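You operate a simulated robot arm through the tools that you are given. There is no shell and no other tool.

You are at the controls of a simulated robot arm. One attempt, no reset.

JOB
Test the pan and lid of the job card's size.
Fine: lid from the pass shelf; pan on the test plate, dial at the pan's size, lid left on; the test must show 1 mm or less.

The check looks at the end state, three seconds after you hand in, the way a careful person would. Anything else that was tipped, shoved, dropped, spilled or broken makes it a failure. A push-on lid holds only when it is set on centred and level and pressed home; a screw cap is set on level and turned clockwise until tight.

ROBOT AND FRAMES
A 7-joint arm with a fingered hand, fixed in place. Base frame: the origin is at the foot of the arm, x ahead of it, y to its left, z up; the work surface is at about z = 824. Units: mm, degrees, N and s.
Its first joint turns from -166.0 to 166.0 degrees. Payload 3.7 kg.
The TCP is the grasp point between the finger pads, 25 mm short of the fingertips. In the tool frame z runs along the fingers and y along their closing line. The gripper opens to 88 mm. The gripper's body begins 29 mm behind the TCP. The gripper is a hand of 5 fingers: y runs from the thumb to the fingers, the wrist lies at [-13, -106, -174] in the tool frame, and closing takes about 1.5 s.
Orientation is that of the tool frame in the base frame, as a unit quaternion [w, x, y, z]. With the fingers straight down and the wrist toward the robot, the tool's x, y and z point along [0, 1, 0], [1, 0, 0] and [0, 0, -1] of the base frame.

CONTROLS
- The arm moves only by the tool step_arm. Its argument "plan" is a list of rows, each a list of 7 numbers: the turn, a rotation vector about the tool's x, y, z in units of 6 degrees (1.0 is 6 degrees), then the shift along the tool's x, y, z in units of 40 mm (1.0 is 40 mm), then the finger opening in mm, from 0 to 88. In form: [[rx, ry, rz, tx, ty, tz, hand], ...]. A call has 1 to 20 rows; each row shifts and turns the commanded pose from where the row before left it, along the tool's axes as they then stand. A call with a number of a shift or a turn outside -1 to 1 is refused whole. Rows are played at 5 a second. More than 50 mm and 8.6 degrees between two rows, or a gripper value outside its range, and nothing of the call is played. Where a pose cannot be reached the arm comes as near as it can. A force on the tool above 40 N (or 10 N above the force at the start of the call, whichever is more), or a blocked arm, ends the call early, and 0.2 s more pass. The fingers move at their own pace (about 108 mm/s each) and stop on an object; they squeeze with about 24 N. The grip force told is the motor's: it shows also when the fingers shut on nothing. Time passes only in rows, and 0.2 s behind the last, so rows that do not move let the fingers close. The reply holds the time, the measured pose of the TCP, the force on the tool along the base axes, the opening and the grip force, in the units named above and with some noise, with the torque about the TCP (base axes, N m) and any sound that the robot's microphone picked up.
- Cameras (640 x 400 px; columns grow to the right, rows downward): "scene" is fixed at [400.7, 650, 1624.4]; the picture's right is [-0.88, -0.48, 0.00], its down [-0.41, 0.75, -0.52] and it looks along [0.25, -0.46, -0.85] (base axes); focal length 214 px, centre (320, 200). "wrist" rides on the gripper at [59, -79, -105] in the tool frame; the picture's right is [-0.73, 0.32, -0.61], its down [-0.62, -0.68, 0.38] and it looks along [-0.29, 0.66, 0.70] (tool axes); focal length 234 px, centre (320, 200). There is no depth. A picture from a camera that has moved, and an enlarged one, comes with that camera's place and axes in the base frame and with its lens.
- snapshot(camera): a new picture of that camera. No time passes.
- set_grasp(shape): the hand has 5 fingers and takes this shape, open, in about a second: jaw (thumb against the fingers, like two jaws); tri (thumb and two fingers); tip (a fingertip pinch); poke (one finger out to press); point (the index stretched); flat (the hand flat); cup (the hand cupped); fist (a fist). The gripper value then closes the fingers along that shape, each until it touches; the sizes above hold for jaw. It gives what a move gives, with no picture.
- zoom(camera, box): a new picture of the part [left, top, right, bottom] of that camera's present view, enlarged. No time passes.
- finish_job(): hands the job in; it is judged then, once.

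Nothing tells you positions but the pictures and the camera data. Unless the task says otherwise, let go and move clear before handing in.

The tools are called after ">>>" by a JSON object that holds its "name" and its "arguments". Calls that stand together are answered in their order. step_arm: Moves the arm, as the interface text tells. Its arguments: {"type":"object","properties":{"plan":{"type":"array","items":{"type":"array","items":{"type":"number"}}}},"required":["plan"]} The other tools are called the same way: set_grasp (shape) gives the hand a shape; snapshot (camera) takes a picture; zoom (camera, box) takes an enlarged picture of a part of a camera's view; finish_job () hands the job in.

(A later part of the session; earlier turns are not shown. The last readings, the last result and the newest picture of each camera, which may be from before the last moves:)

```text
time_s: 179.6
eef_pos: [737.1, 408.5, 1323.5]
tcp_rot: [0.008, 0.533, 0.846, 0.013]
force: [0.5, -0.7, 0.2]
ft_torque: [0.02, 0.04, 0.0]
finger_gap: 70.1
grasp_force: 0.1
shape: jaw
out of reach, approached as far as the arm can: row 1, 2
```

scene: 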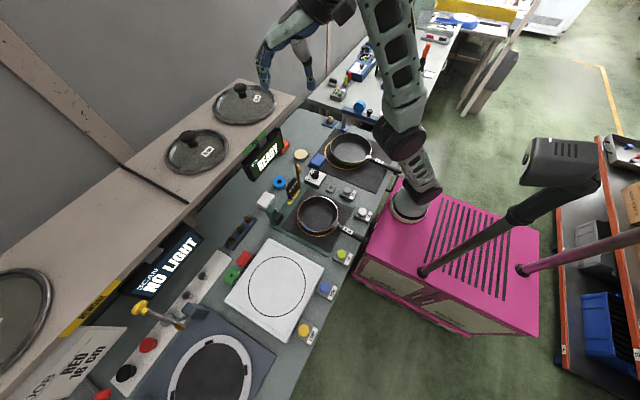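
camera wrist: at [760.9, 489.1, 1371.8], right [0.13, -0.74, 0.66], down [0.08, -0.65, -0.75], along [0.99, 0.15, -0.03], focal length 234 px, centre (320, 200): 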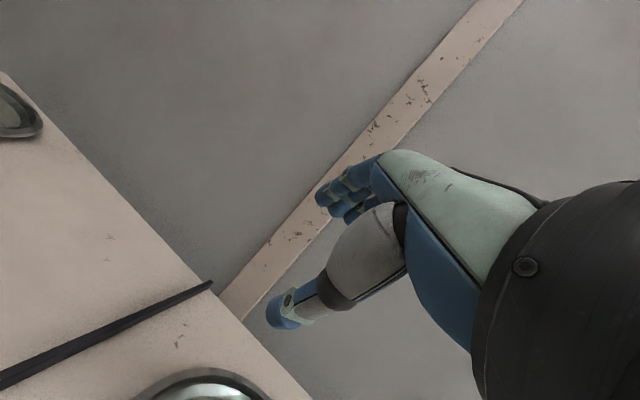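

>>> {"name": "snapshot", "arguments": {"camera": "scene"}}

>>> {"name": "zoom", "arguments": {"camera": "scene", "box": [180, 0, 460, 240]}}

```text
taken
```

scene: 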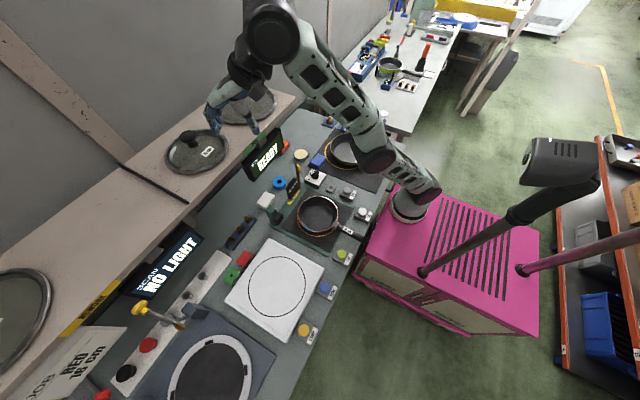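

```text
1.67 times, centred on (320, 120) of scene
camera zoom: at [400.7, 650.0, 1624.4], right [-0.88, -0.48, 0.0], down [-0.41, 0.75, -0.52], along [0.25, -0.46, -0.85], focal length 358 px, centre (320, 333)
```

zoom: 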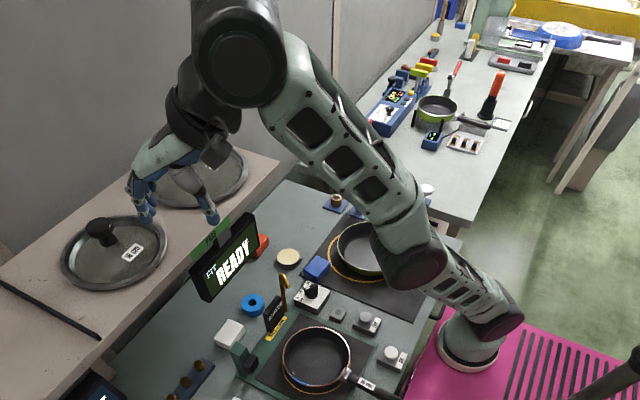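

>>> {"name": "step_arm", "arguments": {"plan": [[0, 0, 0, 0.05, 0.6, -0.5, 70]]}}

```text
time_s: 180.0
eef_pos: [746.4, 407.1, 1321.9]
tcp_rot: [0.008, 0.532, 0.846, 0.012]
force: [0.1, 0.5, 0.0]
ft_torque: [0.0, 0.01, -0.03]
finger_gap: 70.1
grasp_force: 0.1
shape: jaw
out of reach, approached as far as the arm can: row 1
```

>>> {"name": "step_arm", "arguments": {"plan": [[0, 0, 0.85, 0, 0, 0, 70], [0, 0, 0.85, 0, 0, 0, 70], [0, 0, 0.85, 0, 0, 0, 70], [0, 0, 0.85, 0, 0, 0, 70], [0, 0, 0.85, 0, 0, 0, 70]]}}

>>> {"name": "step_arm", "arguments": {"plan": [[0, 0, 0, 0, -0.9, 0, 70], [0, 0, 0, 0, -0.9, 0, 70], [0, 0, 0, 0, -0.9, 0, 70]]}}

```text
time_s: 181.2
eef_pos: [739.1, 399.7, 1310.2]
tcp_rot: [0.005, 0.707, 0.707, 0.015]
force: [-0.6, 0.7, -0.2]
ft_torque: [0.01, 0.02, 0.01]
finger_gap: 70.4
grasp_force: 0.0
shape: jaw
out of reach, approached as far as the arm can: row 1, 4
```

```text
time_s: 182.0
eef_pos: [647.9, 420.3, 1337.2]
tcp_rot: [0.005, 0.707, 0.707, 0.013]
force: [-0.4, 0.5, 0.0]
ft_torque: [-0.02, 0.05, -0.01]
finger_gap: 70.4
grasp_force: 0.1
shape: jaw
out of reach, approached as far as the arm can: row 1, 2, 3
```

>>> {"name": "zoom", "arguments": {"camera": "scene", "box": [180, 0, 460, 240]}}

```text
1.67 times, centred on (320, 120) of scene
camera zoom: at [400.7, 650.0, 1624.4], right [-0.88, -0.48, 0.0], down [-0.41, 0.75, -0.52], along [0.25, -0.46, -0.85], focal length 358 px, centre (320, 333)
```

zoom: 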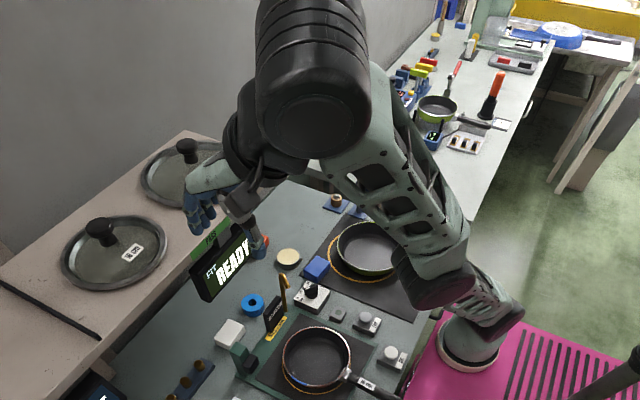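

>>> {"name": "step_arm", "arguments": {"plan": [[0.8, 0, 0, -0.138, -0.088, 0.19, 70]]}}

>>> {"name": "step_arm", "arguments": {"plan": [[0, 0.8, 0, -0.138, -0.088, 0.19, 70]]}}

>>> {"name": "step_arm", "arguments": {"plan": [[0, 0, 0.9, -0.138, -0.088, 0.19, 70]]}}

>>> {"name": "step_arm", "arguments": {"plan": [[0, -0.8, 0, -0.138, -0.088, 0.19, 70]]}}

>>> {"name": "step_arm", "arguments": {"plan": [[-0.8, 0, 0, -0.138, -0.088, 0.19, 70]]}}

```text
time_s: 182.4
eef_pos: [643.8, 416.5, 1328.4]
tcp_rot: [-0.024, 0.707, 0.707, -0.014]
force: [-0.1, 0.4, -0.6]
ft_torque: [0.01, 0.02, -0.01]
finger_gap: 70.1
grasp_force: 0.0
shape: jaw
```

```text
time_s: 182.8
eef_pos: [645.9, 419.5, 1335.9]
tcp_rot: [-0.054, 0.707, 0.705, 0.013]
force: [-0.3, 0.0, -1.4]
ft_torque: [-0.02, -0.01, -0.02]
finger_gap: 70.3
grasp_force: 0.0
shape: jaw
out of reach, approached as far as the arm can: row 1
```

```text
time_s: 183.2
eef_pos: [644.3, 418.3, 1331.7]
tcp_rot: [-0.055, 0.739, 0.671, 0.011]
force: [1.1, 0.7, -0.5]
ft_torque: [0.0, 0.02, -0.03]
finger_gap: 70.0
grasp_force: 0.0
shape: jaw
out of reach, approached as far as the arm can: row 1
```

```text
time_s: 183.6
eef_pos: [639.8, 418.1, 1320.2]
tcp_rot: [-0.027, 0.738, 0.674, -0.02]
force: [1.4, 0.6, -1.0]
ft_torque: [-0.04, 0.06, 0.01]
finger_gap: 70.0
grasp_force: 0.1
shape: jaw
out of reach, approached as far as the arm can: row 1
```

```text
time_s: 184.0
eef_pos: [635.7, 408.8, 1315.6]
tcp_rot: [0.005, 0.739, 0.674, 0.01]
force: [0.0, 0.2, -0.2]
ft_torque: [0.02, -0.01, 0.02]
finger_gap: 70.2
grasp_force: 0.0
shape: jaw
```

>>> {"name": "step_arm", "arguments": {"plan": [[0, 0, 0.3, -0.138, -0.2, 0.25, 70], [0, 0, 0.3, -0.138, -0.2, 0.25, 70], [0, 0, 0.3, -0.138, -0.2, 0.25, 70], [0, 0, 0.3, -0.138, -0.2, 0.25, 70]]}}

>>> {"name": "zoom", "arguments": {"camera": "scene", "box": [180, 0, 460, 240]}}

```text
time_s: 185.0
eef_pos: [599.6, 391.3, 1276.1]
tcp_rot: [0.003, 0.781, 0.625, 0.009]
force: [0.3, -1.0, -0.1]
ft_torque: [0.0, 0.0, 0.01]
finger_gap: 70.2
grasp_force: 0.1
shape: jaw
```

```text
1.67 times, centred on (320, 120) of scene
camera zoom: at [400.7, 650.0, 1624.4], right [-0.88, -0.48, 0.0], down [-0.41, 0.75, -0.52], along [0.25, -0.46, -0.85], focal length 358 px, centre (320, 333)
```

zoom: 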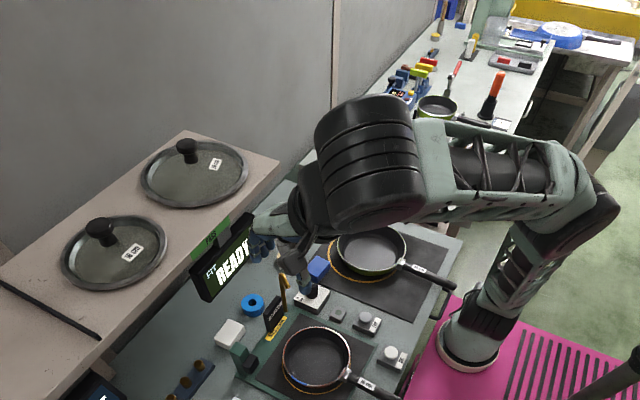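

The elbow has bent back up. I'll move further in, set yaw and pitch there, well inside reach, and only then go forward to the lid.

>>> {"name": "step_arm", "arguments": {"plan": [[0, 0, 0, -0.571, -0.21, 0.633, 70], [0, 0, 0, -0.571, -0.21, 0.633, 70], [0, 0, 0, -0.571, -0.21, 0.633, 70], [0, 0, -0.907, 0, 0, 0, 70], [0, 0, -0.907, 0, 0, 0, 70], [0, 0, -0.907, 0, 0, 0, 70], [0, 0, -0.907, 0, 0, 0, 70], [0, 0, -0.907, 0, 0, 0, 70], [0, 0, -0.907, 0, 0, 0, 70], [0, 0, -0.907, 0, 0, 0, 70]]}}

>>> {"name": "step_arm", "arguments": {"plan": [[-0.94, 0, 0, 0, 0, 0, 70], [-0.94, 0, 0, 0, 0, 0, 70], [-0.94, 0, 0, 0, 0, 0, 70], [-0.94, 0, 0, 0, 0, 0, 70], [-0.94, 0, 0, 0, 0, 0, 70], [-0.94, 0, 0, 0, 0, 0, 70], [-0.94, 0, 0, 0, 0, 0, 70], [-0.92, 0, 0, 0, 0, 0, 70]]}}

>>> {"name": "snapshot", "arguments": {"camera": "scene"}}

```text
time_s: 187.2
eef_pos: [563.0, 330.0, 1200.8]
tcp_rot: [0.007, 0.533, 0.846, 0.009]
force: [0.5, -0.3, -0.8]
ft_torque: [0.02, -0.02, 0.02]
finger_gap: 70.1
grasp_force: 0.1
shape: jaw
```

```text
time_s: 189.0
eef_pos: [563.7, 329.9, 1199.2]
tcp_rot: [0.21, 0.488, 0.779, 0.332]
force: [-0.5, 0.0, -0.6]
ft_torque: [0.03, 0.0, 0.0]
finger_gap: 70.2
grasp_force: 0.1
shape: jaw
```

```text
taken
```

scene: 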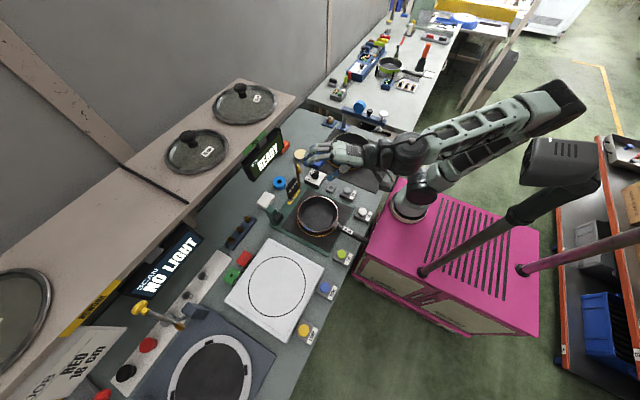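

Pitched pose reached cleanly. Moving forward and up toward the lid in two legs.

>>> {"name": "step_arm", "arguments": {"plan": [[0, 0, 0, -0.0725, 0.9, 0.139, 70], [0, 0, 0, -0.0725, 0.9, 0.139, 70], [0, 0, 0, -0.0725, 0.9, 0.139, 70], [0, 0, 0, -0.0725, 0.9, 0.139, 70], [0, 0, 0, -0.0725, 0.9, 0.139, 70], [0, 0, 0, 0, 0, 0, 70]]}}

>>> {"name": "step_arm", "arguments": {"plan": [[0, 0, 0, -0.269, 0.58, 0.7, 70], [0, 0, 0, -0.269, 0.58, 0.7, 70], [0, 0, 0, -0.269, 0.58, 0.7, 70], [0, 0, 0, 0, 0, 0, 70]]}}

>>> {"name": "snapshot", "arguments": {"camera": "wrist"}}

>>> {"name": "zoom", "arguments": {"camera": "scene", "box": [120, 40, 320, 200]}}

```text
time_s: 190.4
eef_pos: [699.8, 382.4, 1310.0]
tcp_rot: [0.21, 0.491, 0.778, 0.33]
force: [-1.2, 0.3, -0.3]
ft_torque: [-0.01, 0.02, 0.02]
finger_gap: 70.1
grasp_force: 0.0
shape: jaw
```

```text
time_s: 191.4
eef_pos: [808.8, 399.0, 1301.6]
tcp_rot: [0.211, 0.491, 0.778, 0.33]
force: [0.1, -0.9, 0.5]
ft_torque: [0.0, -0.01, -0.01]
finger_gap: 70.2
grasp_force: 0.0
shape: jaw
```

```text
taken
camera wrist: at [665.9, 394.8, 1316.8], right [0.12, -0.75, 0.66], down [0.09, -0.65, -0.76], along [0.99, 0.15, -0.01], focal length 234 px, centre (320, 200)
```

wrist: 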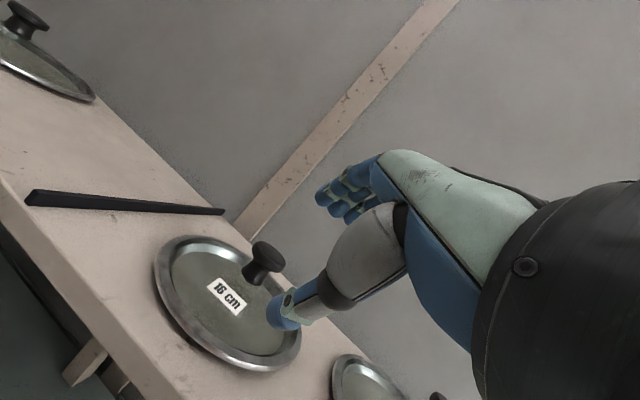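

```text
2.50 times, centred on (220, 120) of scene
camera zoom: at [400.7, 650.0, 1624.4], right [-0.88, -0.48, 0.0], down [-0.41, 0.75, -0.52], along [0.25, -0.46, -0.85], focal length 536 px, centre (570, 400)
```

zoom: 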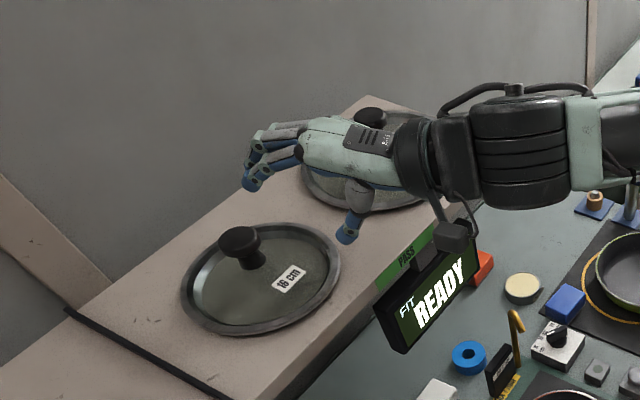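

>>> {"name": "zoom", "arguments": {"camera": "wrist", "box": [140, 210, 340, 390]}}

>>> {"name": "zoom", "arguments": {"camera": "scene", "box": [180, 100, 280, 180]}}

```text
2.22 times, centred on (240, 300) of wrist
camera zoom: at [665.9, 394.8, 1316.8], right [0.12, -0.75, 0.66], down [0.09, -0.65, -0.76], along [0.99, 0.15, -0.01], focal length 520 px, centre (498, -22)
```

zoom: 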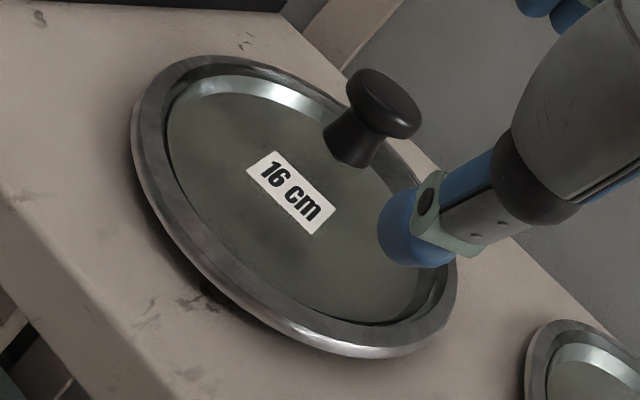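

```text
5.00 times, centred on (230, 140) of scene
camera zoom: at [400.7, 650.0, 1624.4], right [-0.88, -0.48, 0.0], down [-0.41, 0.75, -0.52], along [0.25, -0.46, -0.85], focal length 1072 px, centre (770, 500)
```

zoom: 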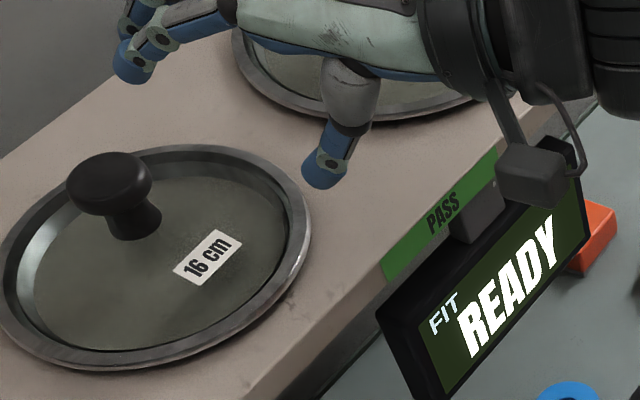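

The knob cap is at (913.2,434.1,1231.5), agreed by both cameras. I'll reduce the pitch to 35° for a squarer grip and move to the approach start.

>>> {"name": "step_arm", "arguments": {"plan": [[0.915, 0, 0, 0, 0, 0, 56], [0.915, 0, 0, 0, 0, 0, 56], [0, 0, 0, -0.171, 0.611, 0.379, 56], [0, 0, 0, -0.171, 0.611, 0.379, 56], [0, 0, 0, 0, 0, 0, 56]]}}

>>> {"name": "snapshot", "arguments": {"camera": "wrist"}}

>>> {"name": "zoom", "arguments": {"camera": "scene", "box": [140, 80, 280, 190]}}

```text
time_s: 192.6
eef_pos: [867.2, 411.1, 1305.1]
tcp_rot: [0.162, 0.508, 0.807, 0.255]
force: [0.1, -0.2, 0.2]
ft_torque: [0.02, 0.01, -0.02]
finger_gap: 56.5
grasp_force: 0.0
shape: jaw
```

```text
taken
camera wrist: at [729.7, 409.9, 1345.3], right [0.24, -0.69, 0.68], down [-0.03, -0.71, -0.7], along [0.97, 0.14, -0.19], focal length 234 px, centre (320, 200)
```

wrist: 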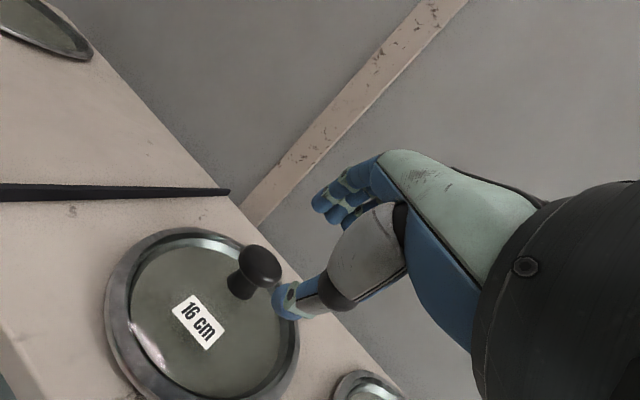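

```text
3.64 times, centred on (210, 135) of scene
camera zoom: at [400.7, 650.0, 1624.4], right [-0.88, -0.48, 0.0], down [-0.41, 0.75, -0.52], along [0.25, -0.46, -0.85], focal length 780 px, centre (720, 436)
```

zoom: 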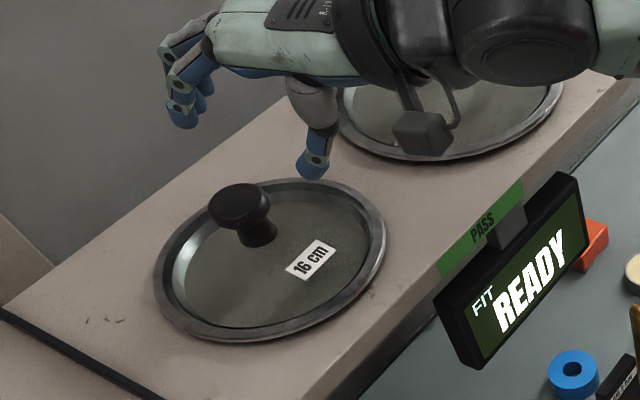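

Good. Approaching along the hand axis, most of the way.

>>> {"name": "step_arm", "arguments": {"plan": [[0, 0, 0, 0, 0, 0.4, 56], [0, 0, 0, 0, 0, 0.4, 56], [0, 0, 0, 0, 0, 0.3, 56], [0, 0, 0, 0, 0, 0, 56]]}}

>>> {"name": "zoom", "arguments": {"camera": "wrist", "box": [200, 150, 400, 330]}}

>>> {"name": "zoom", "arguments": {"camera": "scene", "box": [140, 80, 280, 190]}}

```text
time_s: 193.6
eef_pos: [892.2, 421.3, 1268.2]
tcp_rot: [0.162, 0.507, 0.807, 0.255]
force: [-0.4, 0.2, -0.4]
ft_torque: [-0.01, 0.03, 0.01]
finger_gap: 56.4
grasp_force: 0.0
shape: jaw
```

```text
2.22 times, centred on (300, 240) of wrist
camera zoom: at [753.2, 420.2, 1309.2], right [0.24, -0.69, 0.68], down [-0.03, -0.71, -0.7], along [0.97, 0.14, -0.19], focal length 520 px, centre (364, 111)
```

zoom: 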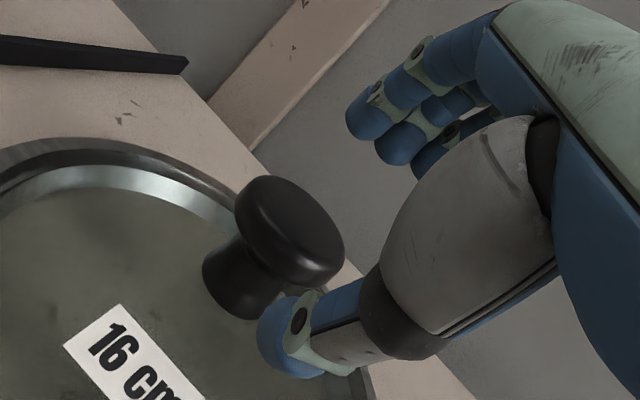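

```text
3.64 times, centred on (210, 135) of scene
camera zoom: at [400.7, 650.0, 1624.4], right [-0.88, -0.48, 0.0], down [-0.41, 0.75, -0.52], along [0.25, -0.46, -0.85], focal length 780 px, centre (720, 436)
```

zoom: 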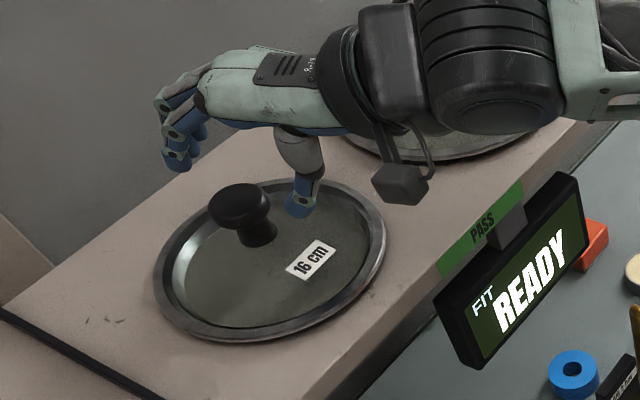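

>>> {"name": "step_arm", "arguments": {"plan": [[0, 0, 0, 0.06, -0.03, 0.2, 56], [0, 0, 0, 0, 0, 0.2, 56], [0, 0, 0, 0, 0, 0.2, 56], [0, 0, 0, 0, 0, 0, 56]]}}

>>> {"name": "zoom", "arguments": {"camera": "wrist", "box": [200, 150, 400, 330]}}

>>> {"name": "zoom", "arguments": {"camera": "scene", "box": [160, 100, 240, 170]}}

```text
time_s: 194.6
eef_pos: [901.4, 427.8, 1247.9]
tcp_rot: [0.162, 0.508, 0.807, 0.256]
force: [-0.2, 0.7, 2.2]
ft_torque: [-0.02, 0.09, 0.0]
finger_gap: 55.6
grasp_force: 0.0
shape: jaw
```

```text
2.22 times, centred on (300, 240) of wrist
camera zoom: at [764.2, 427.5, 1288.5], right [0.23, -0.69, 0.68], down [-0.03, -0.71, -0.7], along [0.97, 0.14, -0.19], focal length 520 px, centre (364, 111)
```

zoom: 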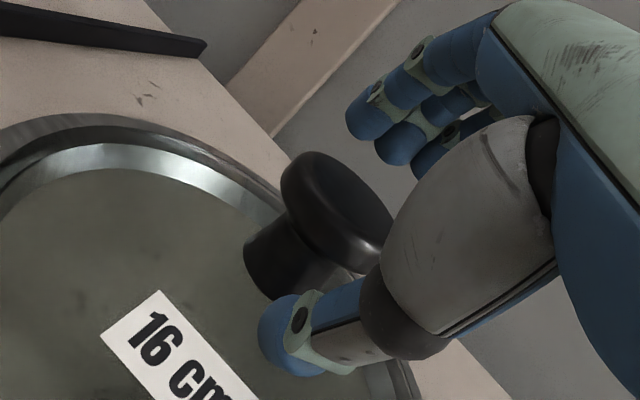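

```text
5.71 times, centred on (200, 135) of scene
camera zoom: at [400.7, 650.0, 1624.4], right [-0.88, -0.48, 0.0], down [-0.41, 0.75, -0.52], along [0.25, -0.46, -0.85], focal length 1226 px, centre (1006, 571)
```

zoom: 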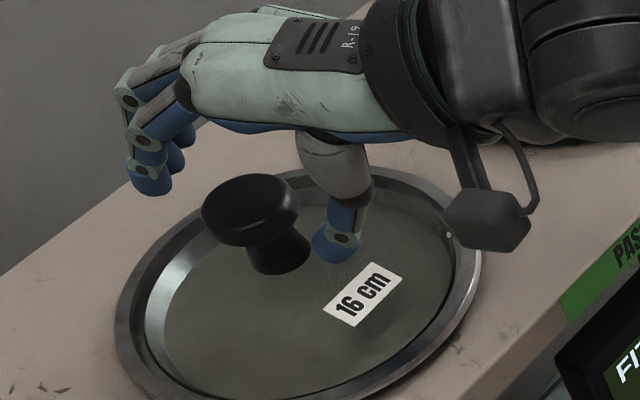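

The thumb is just touching the glass. I'll back off 3 mm and close on the knob.

>>> {"name": "step_arm", "arguments": {"plan": [[0, 0, 0, 0, 0.043, -0.061, 56], [0, 0, 0, 0, 0, 0, 45], [0, 0, 0, 0, 0, 0, 30], [0, 0, 0, 0, 0, 0, 15], [0, 0, 0, 0, 0, 0, 0], [0, 0, 0, 0, 0, 0, 0], [0, 0, 0, 0, 0, 0, 0], [0, 0, 0, 0, 0, 0, 0], [0, 0, 0, 0, 0, 0, 0]]}}

>>> {"name": "zoom", "arguments": {"camera": "wrist", "box": [200, 150, 400, 330]}}

>>> {"name": "zoom", "arguments": {"camera": "scene", "box": [160, 100, 240, 170]}}

```text
time_s: 196.6
eef_pos: [902.5, 428.6, 1252.0]
tcp_rot: [0.162, 0.508, 0.806, 0.255]
force: [0.6, 0.2, 1.4]
ft_torque: [0.08, -0.28, 0.04]
finger_gap: 22.7
grasp_force: 24.0
shape: jaw
```

```text
2.22 times, centred on (300, 240) of wrist
camera zoom: at [764.2, 427.4, 1291.6], right [0.23, -0.69, 0.68], down [-0.03, -0.71, -0.7], along [0.97, 0.14, -0.19], focal length 520 px, centre (364, 111)
```

zoom: 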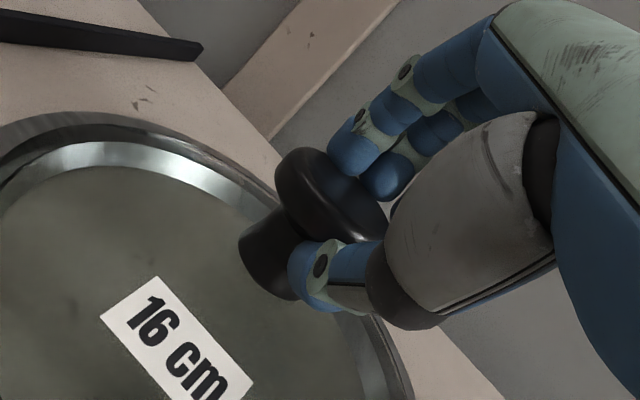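

```text
5.71 times, centred on (200, 135) of scene
camera zoom: at [400.7, 650.0, 1624.4], right [-0.88, -0.48, 0.0], down [-0.41, 0.75, -0.52], along [0.25, -0.46, -0.85], focal length 1226 px, centre (1006, 571)
```

zoom: 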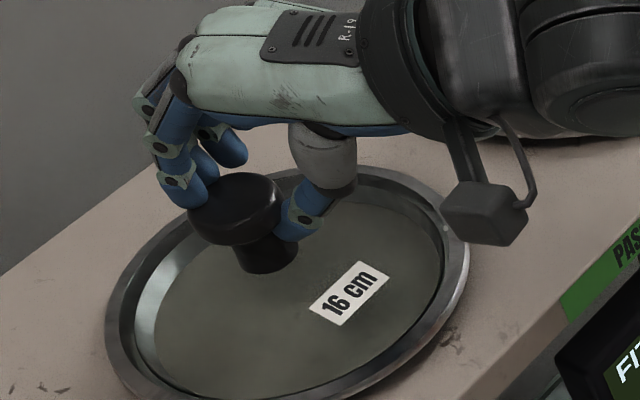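

Gripped with the thumb under the cap and fingers over the far side. Lifting gently.

>>> {"name": "step_arm", "arguments": {"plan": [[0, 0, 0, 0, 0.058, -0.082, 0], [0, 0, 0, 0, 0.058, -0.082, 0], [0, 0, 0, 0, 0.058, -0.082, 0], [0, 0, 0, 0, 0.058, -0.082, 0], [0, 0, 0, 0, 0.058, -0.082, 0], [0, 0, 0, 0, 0, 0, 0]]}}

>>> {"name": "snapshot", "arguments": {"camera": "wrist"}}

>>> {"name": "zoom", "arguments": {"camera": "scene", "box": [140, 80, 280, 190]}}

```text
time_s: 198.0
eef_pos: [902.5, 429.3, 1271.8]
tcp_rot: [0.163, 0.508, 0.807, 0.254]
force: [0.2, 0.5, -2.9]
ft_torque: [-0.02, -0.03, 0.02]
finger_gap: 18.9
grasp_force: 24.4
shape: jaw
```

```text
taken
camera wrist: at [763.9, 427.7, 1311.6], right [0.24, -0.69, 0.68], down [-0.03, -0.71, -0.7], along [0.97, 0.14, -0.19], focal length 234 px, centre (320, 200)
```

wrist: 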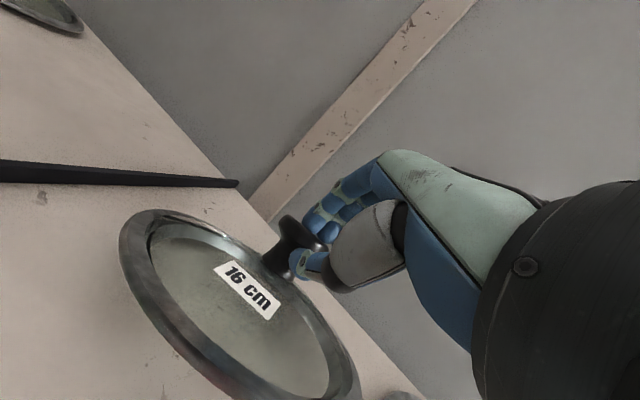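

```text
3.64 times, centred on (210, 135) of scene
camera zoom: at [400.7, 650.0, 1624.4], right [-0.88, -0.48, 0.0], down [-0.41, 0.75, -0.52], along [0.25, -0.46, -0.85], focal length 780 px, centre (720, 436)
```

zoom: 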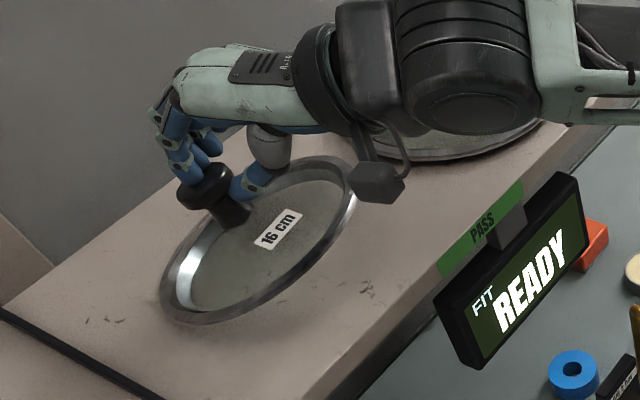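

The lid is off the shelf (about 2.9 N), tilted roughly 20° with its near side up. I'll raise it clear and carry it back and over toward the white plate, where I can set it down and re-grip vertically.

>>> {"name": "step_arm", "arguments": {"plan": [[0, 0, 0, 0, 0.2, -0.28, 0], [0, 0, 0, 0, 0.288, -0.408, 0], [0, 0, 0, 0, 0.2, -0.28, 0], [0, 0, 0, 0.3, -0.2, -0.143, 0], [0, 0, 0, 0.5, -0.335, -0.238, 0], [0, 0, 0, 0.5, -0.335, -0.238, 0], [0, 0, 0, 0.5, -0.335, -0.238, 0], [0, 0, 0, 0.5, -0.335, -0.238, 0], [0, 0, 0, 0, 0, 0, 0]]}}

>>> {"name": "snapshot", "arguments": {"camera": "wrist"}}

>>> {"name": "snapshot", "arguments": {"camera": "scene"}}

```text
time_s: 200.0
eef_pos: [795.5, 477.3, 1320.3]
tcp_rot: [0.163, 0.508, 0.807, 0.255]
force: [0.5, -0.2, -2.5]
ft_torque: [-0.03, 0.01, 0.0]
finger_gap: 19.1
grasp_force: 24.3
shape: jaw
```

```text
taken
camera wrist: at [657.3, 477.6, 1361.0], right [0.23, -0.69, 0.68], down [-0.03, -0.71, -0.7], along [0.97, 0.14, -0.19], focal length 234 px, centre (320, 200)
```

wrist: 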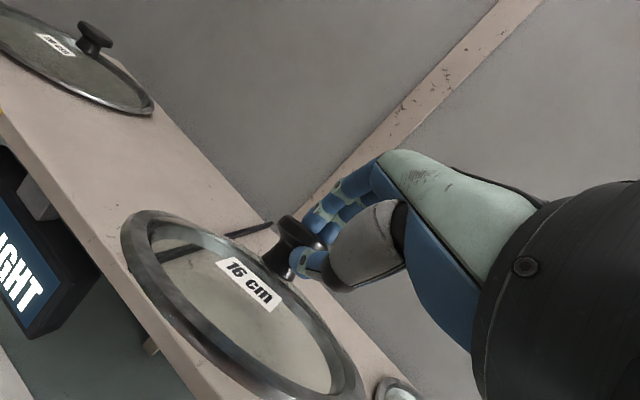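

```text
taken
```

scene: 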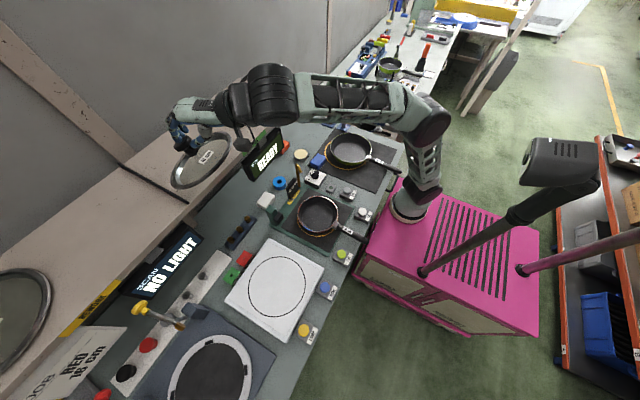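

>>> {"name": "step_arm", "arguments": {"plan": [[0, 0, 0, 0.3, -0.21, -0.125, 0], [0, 0, 0, 0.47, -0.33, -0.196, 0], [0, 0, 0, 0.47, -0.33, -0.196, 0], [0, 0, 0, 0.47, -0.33, -0.196, 0], [0, 0, 0, 0.47, -0.33, -0.196, 0], [0, 0, 0, 0.47, -0.33, -0.196, 0], [0, 0, 0, 0.47, -0.33, -0.196, 0], [0, 0, 0, 0.47, -0.33, -0.196, 0], [0, 0, 0, 0.17, -0.12, -0.07, 0], [0, 0, 0, 0, 0, 0, 0]]}}

>>> {"name": "snapshot", "arguments": {"camera": "wrist"}}

>>> {"name": "snapshot", "arguments": {"camera": "scene"}}

```text
time_s: 202.2
eef_pos: [620.0, 563.3, 1309.3]
tcp_rot: [0.162, 0.508, 0.807, 0.254]
force: [-0.1, -0.1, -3.2]
ft_torque: [-0.04, 0.0, -0.01]
finger_gap: 18.7
grasp_force: 24.6
shape: jaw
```

```text
taken
camera wrist: at [481.5, 562.1, 1349.4], right [0.23, -0.69, 0.68], down [-0.03, -0.71, -0.7], along [0.97, 0.14, -0.19], focal length 234 px, centre (320, 200)
```

wrist: 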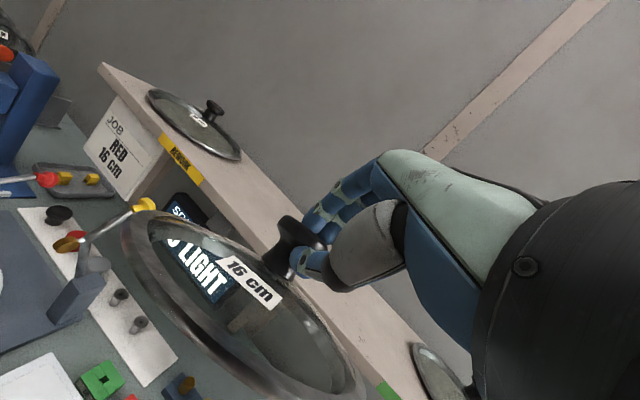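

```text
taken
```

scene: 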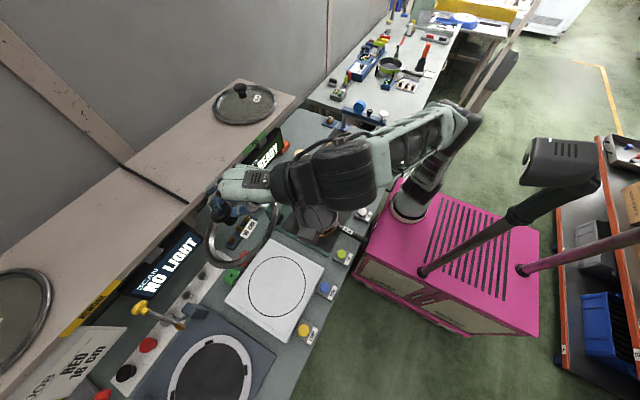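

Over the white plate area. Lowering to about z=1050 first.

>>> {"name": "step_arm", "arguments": {"plan": [[0, 0, 0, 0.13, -0.4, 0.5, 0], [0, 0, 0, 0.13, -0.612, 0.7, 0], [0, 0, 0, 0.13, -0.612, 0.7, 0], [0, 0, 0, 0.13, -0.612, 0.7, 0], [0, 0, 0, 0.13, -0.612, 0.7, 0], [0, 0, 0, 0.13, -0.612, 0.7, 0], [0, 0, 0, 0.13, -0.612, 0.7, 0], [0, 0, 0, 0, 0, 0, 0]]}}

>>> {"name": "step_arm", "arguments": {"plan": [[-0.68, 0, 0, 0, 0, 0, 0], [-0.68, 0, 0, 0, 0, 0, 0], [-0.68, 0, 0, 0, 0, 0, 0], [-0.68, 0, 0, 0, 0, 0, 0], [-0.68, 0, 0, 0, 0, 0, 0], [0, 0, 0, 0, 0, 0, 0]]}}

>>> {"name": "snapshot", "arguments": {"camera": "wrist"}}

>>> {"name": "zoom", "arguments": {"camera": "scene", "box": [180, 160, 360, 330]}}

```text
time_s: 204.0
eef_pos: [582.6, 583.6, 1062.8]
tcp_rot: [0.162, 0.508, 0.807, 0.255]
force: [-0.7, -0.2, -2.5]
ft_torque: [-0.06, -0.01, 0.02]
finger_gap: 18.7
grasp_force: 24.0
shape: jaw
```

```text
time_s: 205.4
eef_pos: [580.8, 583.4, 1060.7]
tcp_rot: [0.249, 0.47, 0.749, 0.394]
force: [0.3, 0.3, -2.5]
ft_torque: [-0.04, 0.04, 0.01]
finger_gap: 18.9
grasp_force: 23.9
shape: jaw
```

```text
taken
camera wrist: at [437.4, 580.5, 1055.2], right [0.02, -0.79, 0.61], down [0.21, -0.59, -0.78], along [0.98, 0.15, 0.15], focal length 234 px, centre (320, 200)
```

wrist: 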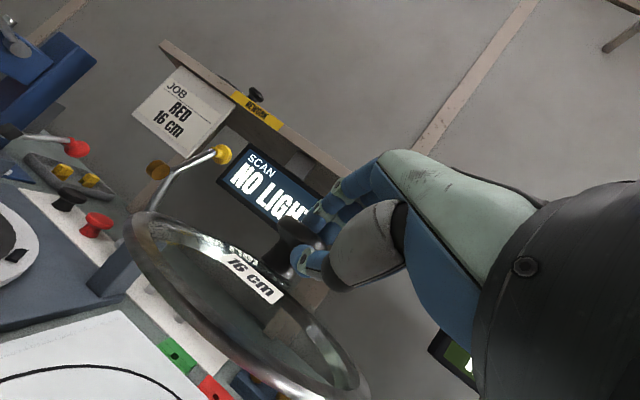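

```text
2.35 times, centred on (270, 245) of scene
camera zoom: at [400.7, 650.0, 1624.4], right [-0.88, -0.48, 0.0], down [-0.41, 0.75, -0.52], along [0.25, -0.46, -0.85], focal length 505 px, centre (438, 94)
```

zoom: 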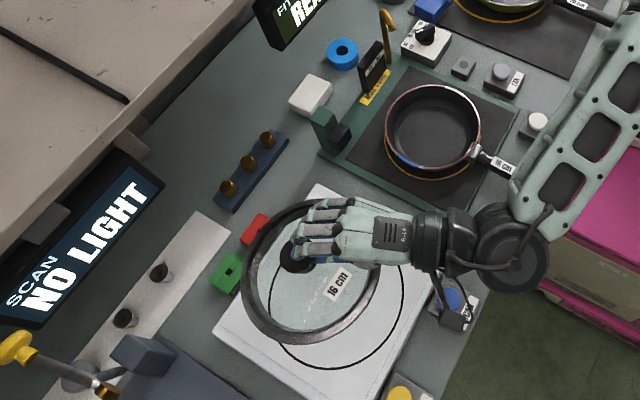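

The lid is level now. Lowering it onto the white plate.

>>> {"name": "step_arm", "arguments": {"plan": [[0, 0, 0, 0, -0.412, 0.282, 0], [0, 0, 0, 0, -0.412, 0.282, 0], [0, 0, 0, 0, -0.412, 0.282, 0], [0, 0, 0, 0, -0.412, 0.282, 0], [0, 0, 0, 0, -0.412, 0.282, 0], [0, 0, 0, 0, 0, 0, 0]]}}

>>> {"name": "snapshot", "arguments": {"camera": "wrist"}}

>>> {"name": "zoom", "arguments": {"camera": "scene", "box": [180, 190, 360, 350]}}

```text
time_s: 206.8
eef_pos: [581.9, 581.4, 960.7]
tcp_rot: [0.25, 0.471, 0.749, 0.394]
force: [-0.1, 0.0, -2.1]
ft_torque: [-0.04, 0.07, 0.02]
finger_gap: 19.0
grasp_force: 24.0
shape: jaw
```

```text
taken
camera wrist: at [438.0, 578.2, 954.1], right [0.03, -0.79, 0.61], down [0.21, -0.59, -0.78], along [0.98, 0.15, 0.15], focal length 234 px, centre (320, 200)
```

wrist: 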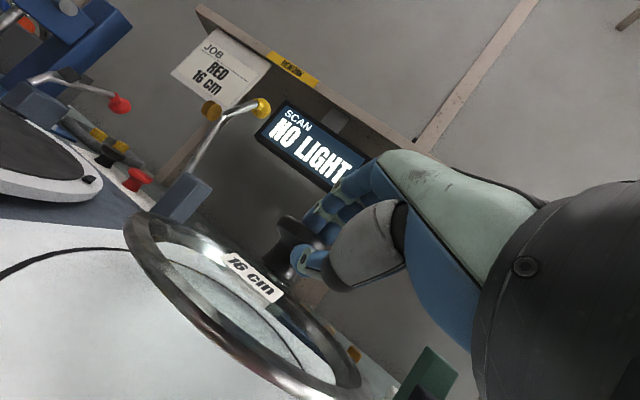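

```text
2.50 times, centred on (270, 270) of scene
camera zoom: at [400.7, 650.0, 1624.4], right [-0.88, -0.48, 0.0], down [-0.41, 0.75, -0.52], along [0.25, -0.46, -0.85], focal length 536 px, centre (445, 25)
```

zoom: 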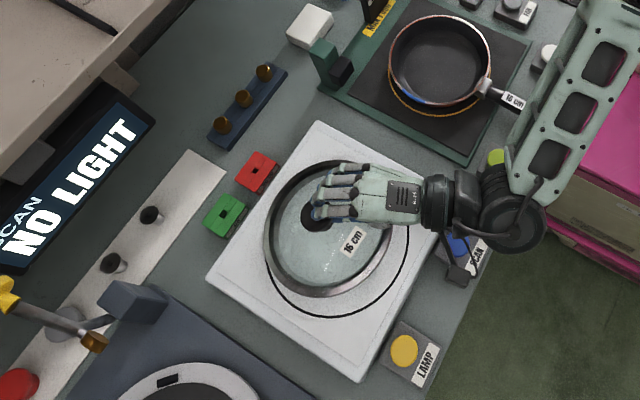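

>>> {"name": "step_arm", "arguments": {"plan": [[0, 0, 0, 0, -0.103, 0.0705, 0], [0, 0, 0, 0, -0.103, 0.0705, 0], [0, 0, 0, 0, -0.103, 0.0705, 0], [0, 0, 0, 0, 0, 0, 0]]}}

```text
time_s: 207.8
eef_pos: [582.5, 581.7, 945.3]
tcp_rot: [0.249, 0.47, 0.749, 0.394]
force: [-0.4, -1.2, -3.1]
ft_torque: [-0.04, 0.08, 0.02]
finger_gap: 19.3
grasp_force: 24.5
shape: jaw
```

>>> {"name": "step_arm", "arguments": {"plan": [[0, 0, 0, 0, -0.103, 0.0705, 0], [0, 0, 0, 0, -0.103, 0.0705, 0], [0, 0, 0, 0, 0, 0, 0]]}}

>>> {"name": "snapshot", "arguments": {"camera": "wrist"}}

```text
time_s: 208.6
eef_pos: [581.1, 581.4, 935.8]
tcp_rot: [0.25, 0.471, 0.749, 0.394]
force: [-0.4, -0.9, -0.2]
ft_torque: [0.0, -0.05, -0.01]
finger_gap: 18.9
grasp_force: 23.9
shape: jaw
```

```text
taken
camera wrist: at [437.8, 578.4, 930.3], right [0.03, -0.79, 0.61], down [0.21, -0.59, -0.78], along [0.98, 0.15, 0.15], focal length 234 px, centre (320, 200)
```

wrist: 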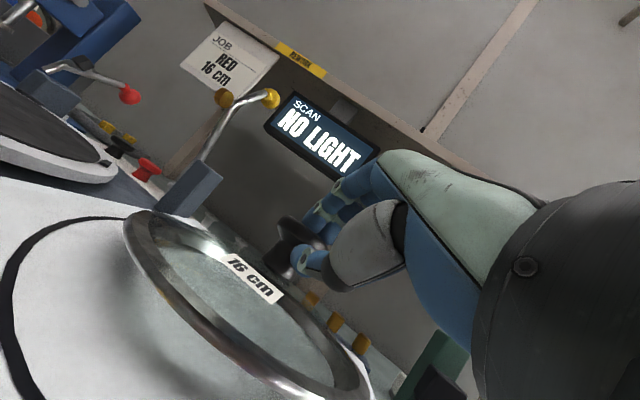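

>>> {"name": "step_arm", "arguments": {"plan": [[0, 0, 0, 0, -0.062, 0.042, 0], [0, 0, 0, 0, 0, 0, 0]]}}

>>> {"name": "zoom", "arguments": {"camera": "scene", "box": [180, 190, 360, 350]}}

```text
time_s: 209.2
eef_pos: [581.4, 582.7, 933.7]
tcp_rot: [0.25, 0.472, 0.748, 0.394]
force: [-1.1, -0.2, 1.4]
ft_torque: [0.02, -0.2, -0.02]
finger_gap: 19.3
grasp_force: 24.0
shape: jaw
```

```text
2.50 times, centred on (270, 270) of scene
camera zoom: at [400.7, 650.0, 1624.4], right [-0.88, -0.48, 0.0], down [-0.41, 0.75, -0.52], along [0.25, -0.46, -0.85], focal length 536 px, centre (445, 25)
```

zoom: 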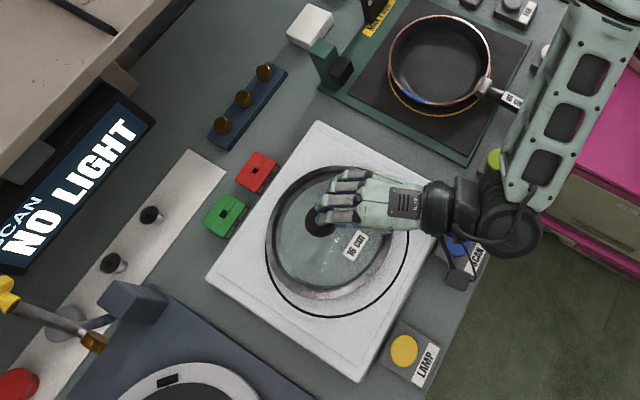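

The lid rests on the plate. I'll open in stages while rising slightly, so the thumb doesn't press on the glass, then back away.

>>> {"name": "step_arm", "arguments": {"plan": [[0, 0, 0, 0, 0, 0, 28], [0, 0, 0, 0, 0.04, -0.028, 36], [0, 0, 0, 0, 0.062, -0.042, 44], [0, 0, 0, 0, 0.062, -0.042, 52], [0, 0, 0, 0, 0.083, -0.056, 60], [0, 0, 0, 0, 0.083, -0.056, 66], [0, 0, 0, 0, 0, 0, 66]]}}

>>> {"name": "snapshot", "arguments": {"camera": "wrist"}}

>>> {"name": "zoom", "arguments": {"camera": "scene", "box": [180, 190, 360, 350]}}

```text
time_s: 210.8
eef_pos: [581.8, 583.1, 949.6]
tcp_rot: [0.249, 0.471, 0.749, 0.394]
force: [1.1, -0.1, -0.2]
ft_torque: [0.0, 0.02, 0.0]
finger_gap: 65.6
grasp_force: 0.1
shape: jaw
```

```text
taken
camera wrist: at [437.5, 579.5, 943.6], right [0.03, -0.79, 0.61], down [0.21, -0.59, -0.78], along [0.98, 0.15, 0.15], focal length 234 px, centre (320, 200)
```

wrist: 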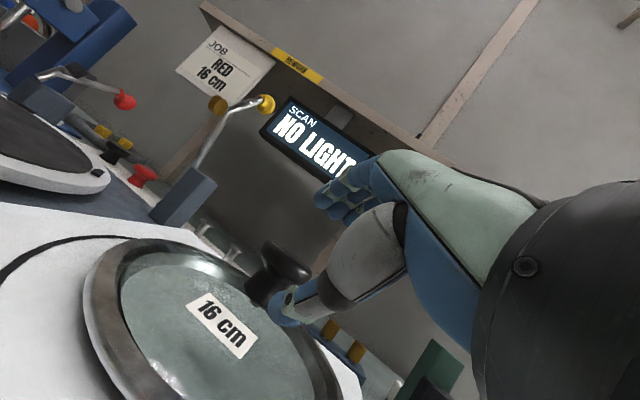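

```text
2.50 times, centred on (270, 270) of scene
camera zoom: at [400.7, 650.0, 1624.4], right [-0.88, -0.48, 0.0], down [-0.41, 0.75, -0.52], along [0.25, -0.46, -0.85], focal length 536 px, centre (445, 25)
```

zoom: 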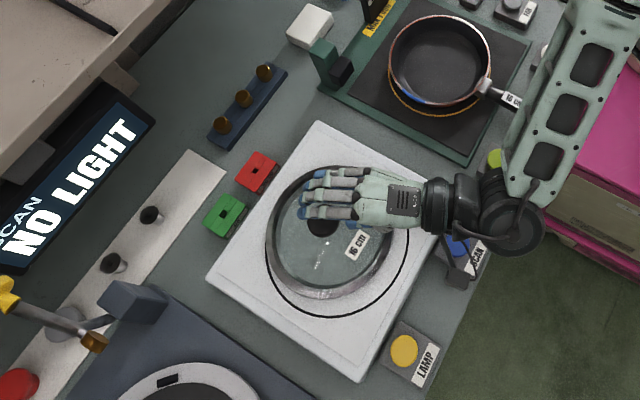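

The lid is lying flat. Backing out, rising and straightening the hand to vertical for the re-grip.

>>> {"name": "step_arm", "arguments": {"plan": [[0, 0, 0, 0, 0, -0.5, 66], [0, 0, 0, 0, 0, -0.6, 66], [0, 0, 0, 0, 0, -0.6, 66], [0, 0, 0, 0, 0.82, -0.56, 66], [0, 0, 0, 0, 0.82, -0.56, 66], [0.92, 0, 0, 0, 0, 0, 66], [0.92, 0, 0, 0, 0, 0, 66], [0.92, 0, 0, 0, 0, 0, 66], [0.92, 0, 0, 0, 0, 0, 66], [0.92, 0, 0, 0, 0, 0, 66], [0.92, 0, 0, 0, 0, 0, 66], [0.92, 0, 0, 0, 0, 0, 66], [0.92, 0, 0, 0, 0, 0, 66], [0.92, 0, 0, 0, 0, 0, 66], [0.95, 0, 0, 0, 0, 0, 66], [0, 0, 0, 0, 0, 0, 66]]}}

>>> {"name": "snapshot", "arguments": {"camera": "wrist"}}

>>> {"name": "zoom", "arguments": {"camera": "scene", "box": [200, 220, 340, 340]}}

```text
time_s: 214.2
eef_pos: [530.7, 560.0, 1066.9]
tcp_rot: [0.002, 0.533, 0.846, 0.0]
force: [0.8, -0.9, 0.3]
ft_torque: [0.02, -0.01, -0.01]
finger_gap: 65.8
grasp_force: 0.1
shape: jaw
```

```text
taken
camera wrist: at [434.2, 578.3, 1172.1], right [0.6, -0.51, 0.61], down [-0.34, -0.86, -0.38], along [0.72, 0.02, -0.69], focal length 234 px, centre (320, 200)
```

wrist: 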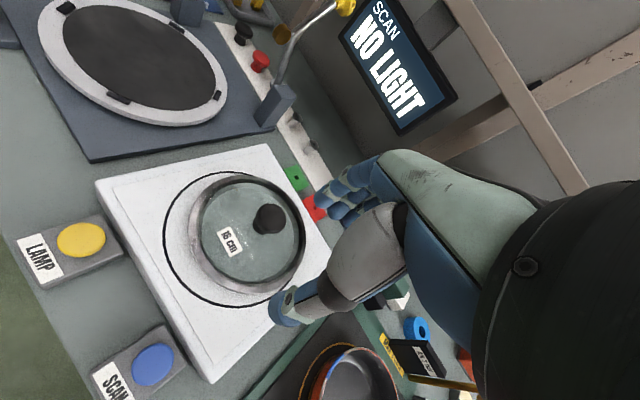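

```text
3.33 times, centred on (270, 280) of scene
camera zoom: at [400.7, 650.0, 1624.4], right [-0.88, -0.48, 0.0], down [-0.41, 0.75, -0.52], along [0.25, -0.46, -0.85], focal length 715 px, centre (487, -67)
```

zoom: 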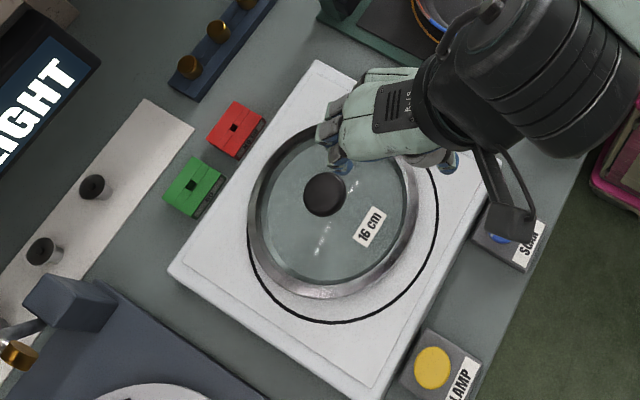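

>>> {"name": "zoom", "arguments": {"camera": "wrist", "box": [150, 140, 340, 310]}}

```text
2.35 times, centred on (245, 225) of wrist
camera zoom: at [434.2, 578.3, 1172.1], right [0.6, -0.51, 0.61], down [-0.34, -0.86, -0.38], along [0.72, 0.02, -0.69], focal length 551 px, centre (496, 141)
```

zoom: 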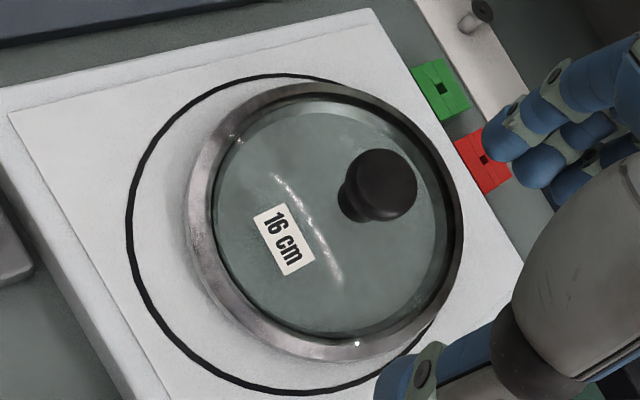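

>>> {"name": "step_arm", "arguments": {"plan": [[0, 0, 0, 0.013, 0.68, 0.5, 70], [0, 0, 0, 0.013, 0.68, 0.7, 70], [0, 0, 0, 0.013, 0.68, 0.8, 70], [0, 0, 0, 0, 0, 0, 70]]}}

>>> {"name": "zoom", "arguments": {"camera": "wrist", "box": [180, 160, 400, 340]}}

>>> {"name": "zoom", "arguments": {"camera": "scene", "box": [200, 220, 340, 340]}}

```text
time_s: 215.2
eef_pos: [603.7, 594.3, 989.3]
tcp_rot: [0.003, 0.533, 0.846, 0.0]
force: [0.0, 0.7, 1.3]
ft_torque: [0.02, 0.01, 0.0]
finger_gap: 69.9
grasp_force: 0.1
shape: jaw
```

```text
2.22 times, centred on (290, 250) of wrist
camera zoom: at [507.0, 614.8, 1093.2], right [0.6, -0.51, 0.61], down [-0.34, -0.86, -0.38], along [0.72, 0.02, -0.69], focal length 520 px, centre (387, 89)
```

zoom: 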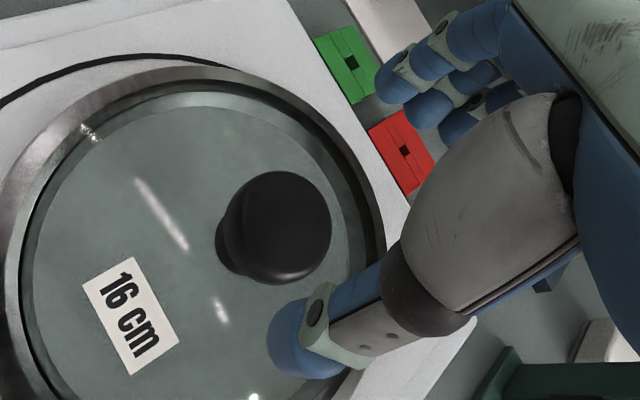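

```text
3.33 times, centred on (270, 280) of scene
camera zoom: at [400.7, 650.0, 1624.4], right [-0.88, -0.48, 0.0], down [-0.41, 0.75, -0.52], along [0.25, -0.46, -0.85], focal length 715 px, centre (487, -67)
```

zoom: 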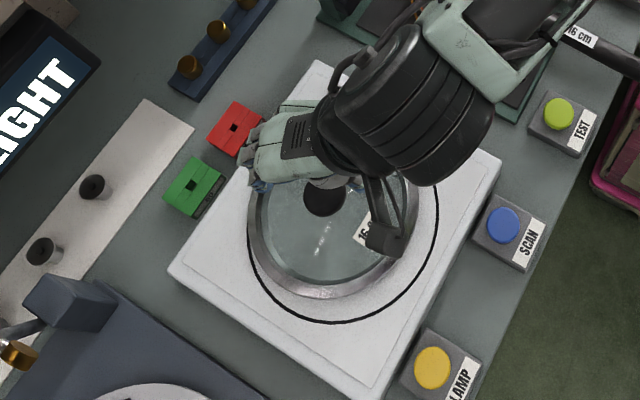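

>>> {"name": "step_arm", "arguments": {"plan": [[0, 0, 0, 0.065, -0.04, 0.4, 70], [0, 0, 0, 0, 0, 0.4, 70], [0, 0, 0, 0, 0, 0.4, 70], [0, 0, 0, 0, 0, 0.2, 70], [0, 0, 0, 0, 0, 0, 70]]}}

>>> {"name": "zoom", "arguments": {"camera": "wrist", "box": [200, 160, 400, 340]}}

```text
time_s: 216.4
eef_pos: [601.7, 597.3, 931.9]
tcp_rot: [0.003, 0.532, 0.846, 0.002]
force: [0.6, -0.1, 0.1]
ft_torque: [0.0, -0.01, -0.04]
finger_gap: 69.7
grasp_force: 0.1
shape: jaw
```

```text
2.22 times, centred on (300, 250) of wrist
camera zoom: at [504.6, 616.8, 1036.0], right [0.6, -0.51, 0.61], down [-0.34, -0.86, -0.38], along [0.72, 0.02, -0.69], focal length 520 px, centre (364, 89)
```

zoom: 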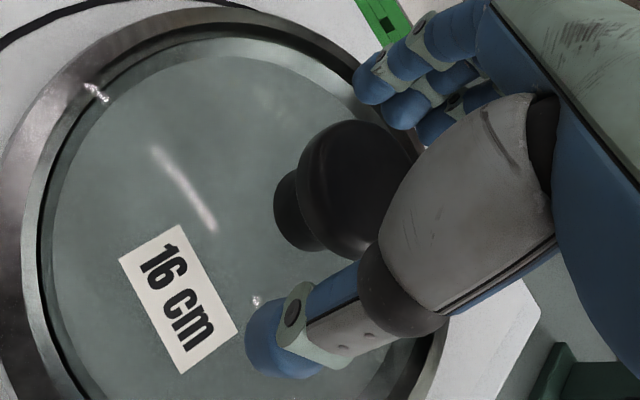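

The knob is centred between fingers and thumb. Closing vertically on it.

>>> {"name": "step_arm", "arguments": {"plan": [[0, 0, 0, 0, 0, 0, 60], [0, 0, 0, 0, 0, 0, 50], [0, 0, 0, 0, 0, 0, 40], [0, 0, 0, 0, 0, 0, 20], [0, 0, 0, 0, 0, 0, 0], [0, 0, 0, 0, 0, 0, 0], [0, 0, 0, 0, 0, 0, 0], [0, 0, 0, 0, 0, 0, 0]]}}

>>> {"name": "zoom", "arguments": {"camera": "wrist", "box": [200, 160, 400, 340]}}

```text
time_s: 218.2
eef_pos: [601.9, 598.2, 931.4]
tcp_rot: [0.003, 0.533, 0.846, 0.001]
force: [0.6, 0.1, -2.5]
ft_torque: [-0.01, 0.04, 0.03]
finger_gap: 29.0
grasp_force: 24.3
shape: jaw
```

```text
2.22 times, centred on (300, 250) of wrist
camera zoom: at [504.8, 616.8, 1036.2], right [0.6, -0.51, 0.61], down [-0.34, -0.86, -0.38], along [0.72, 0.02, -0.69], focal length 520 px, centre (364, 89)
```

zoom: 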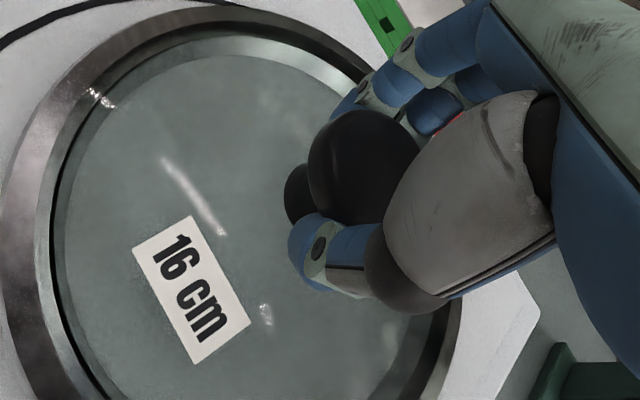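

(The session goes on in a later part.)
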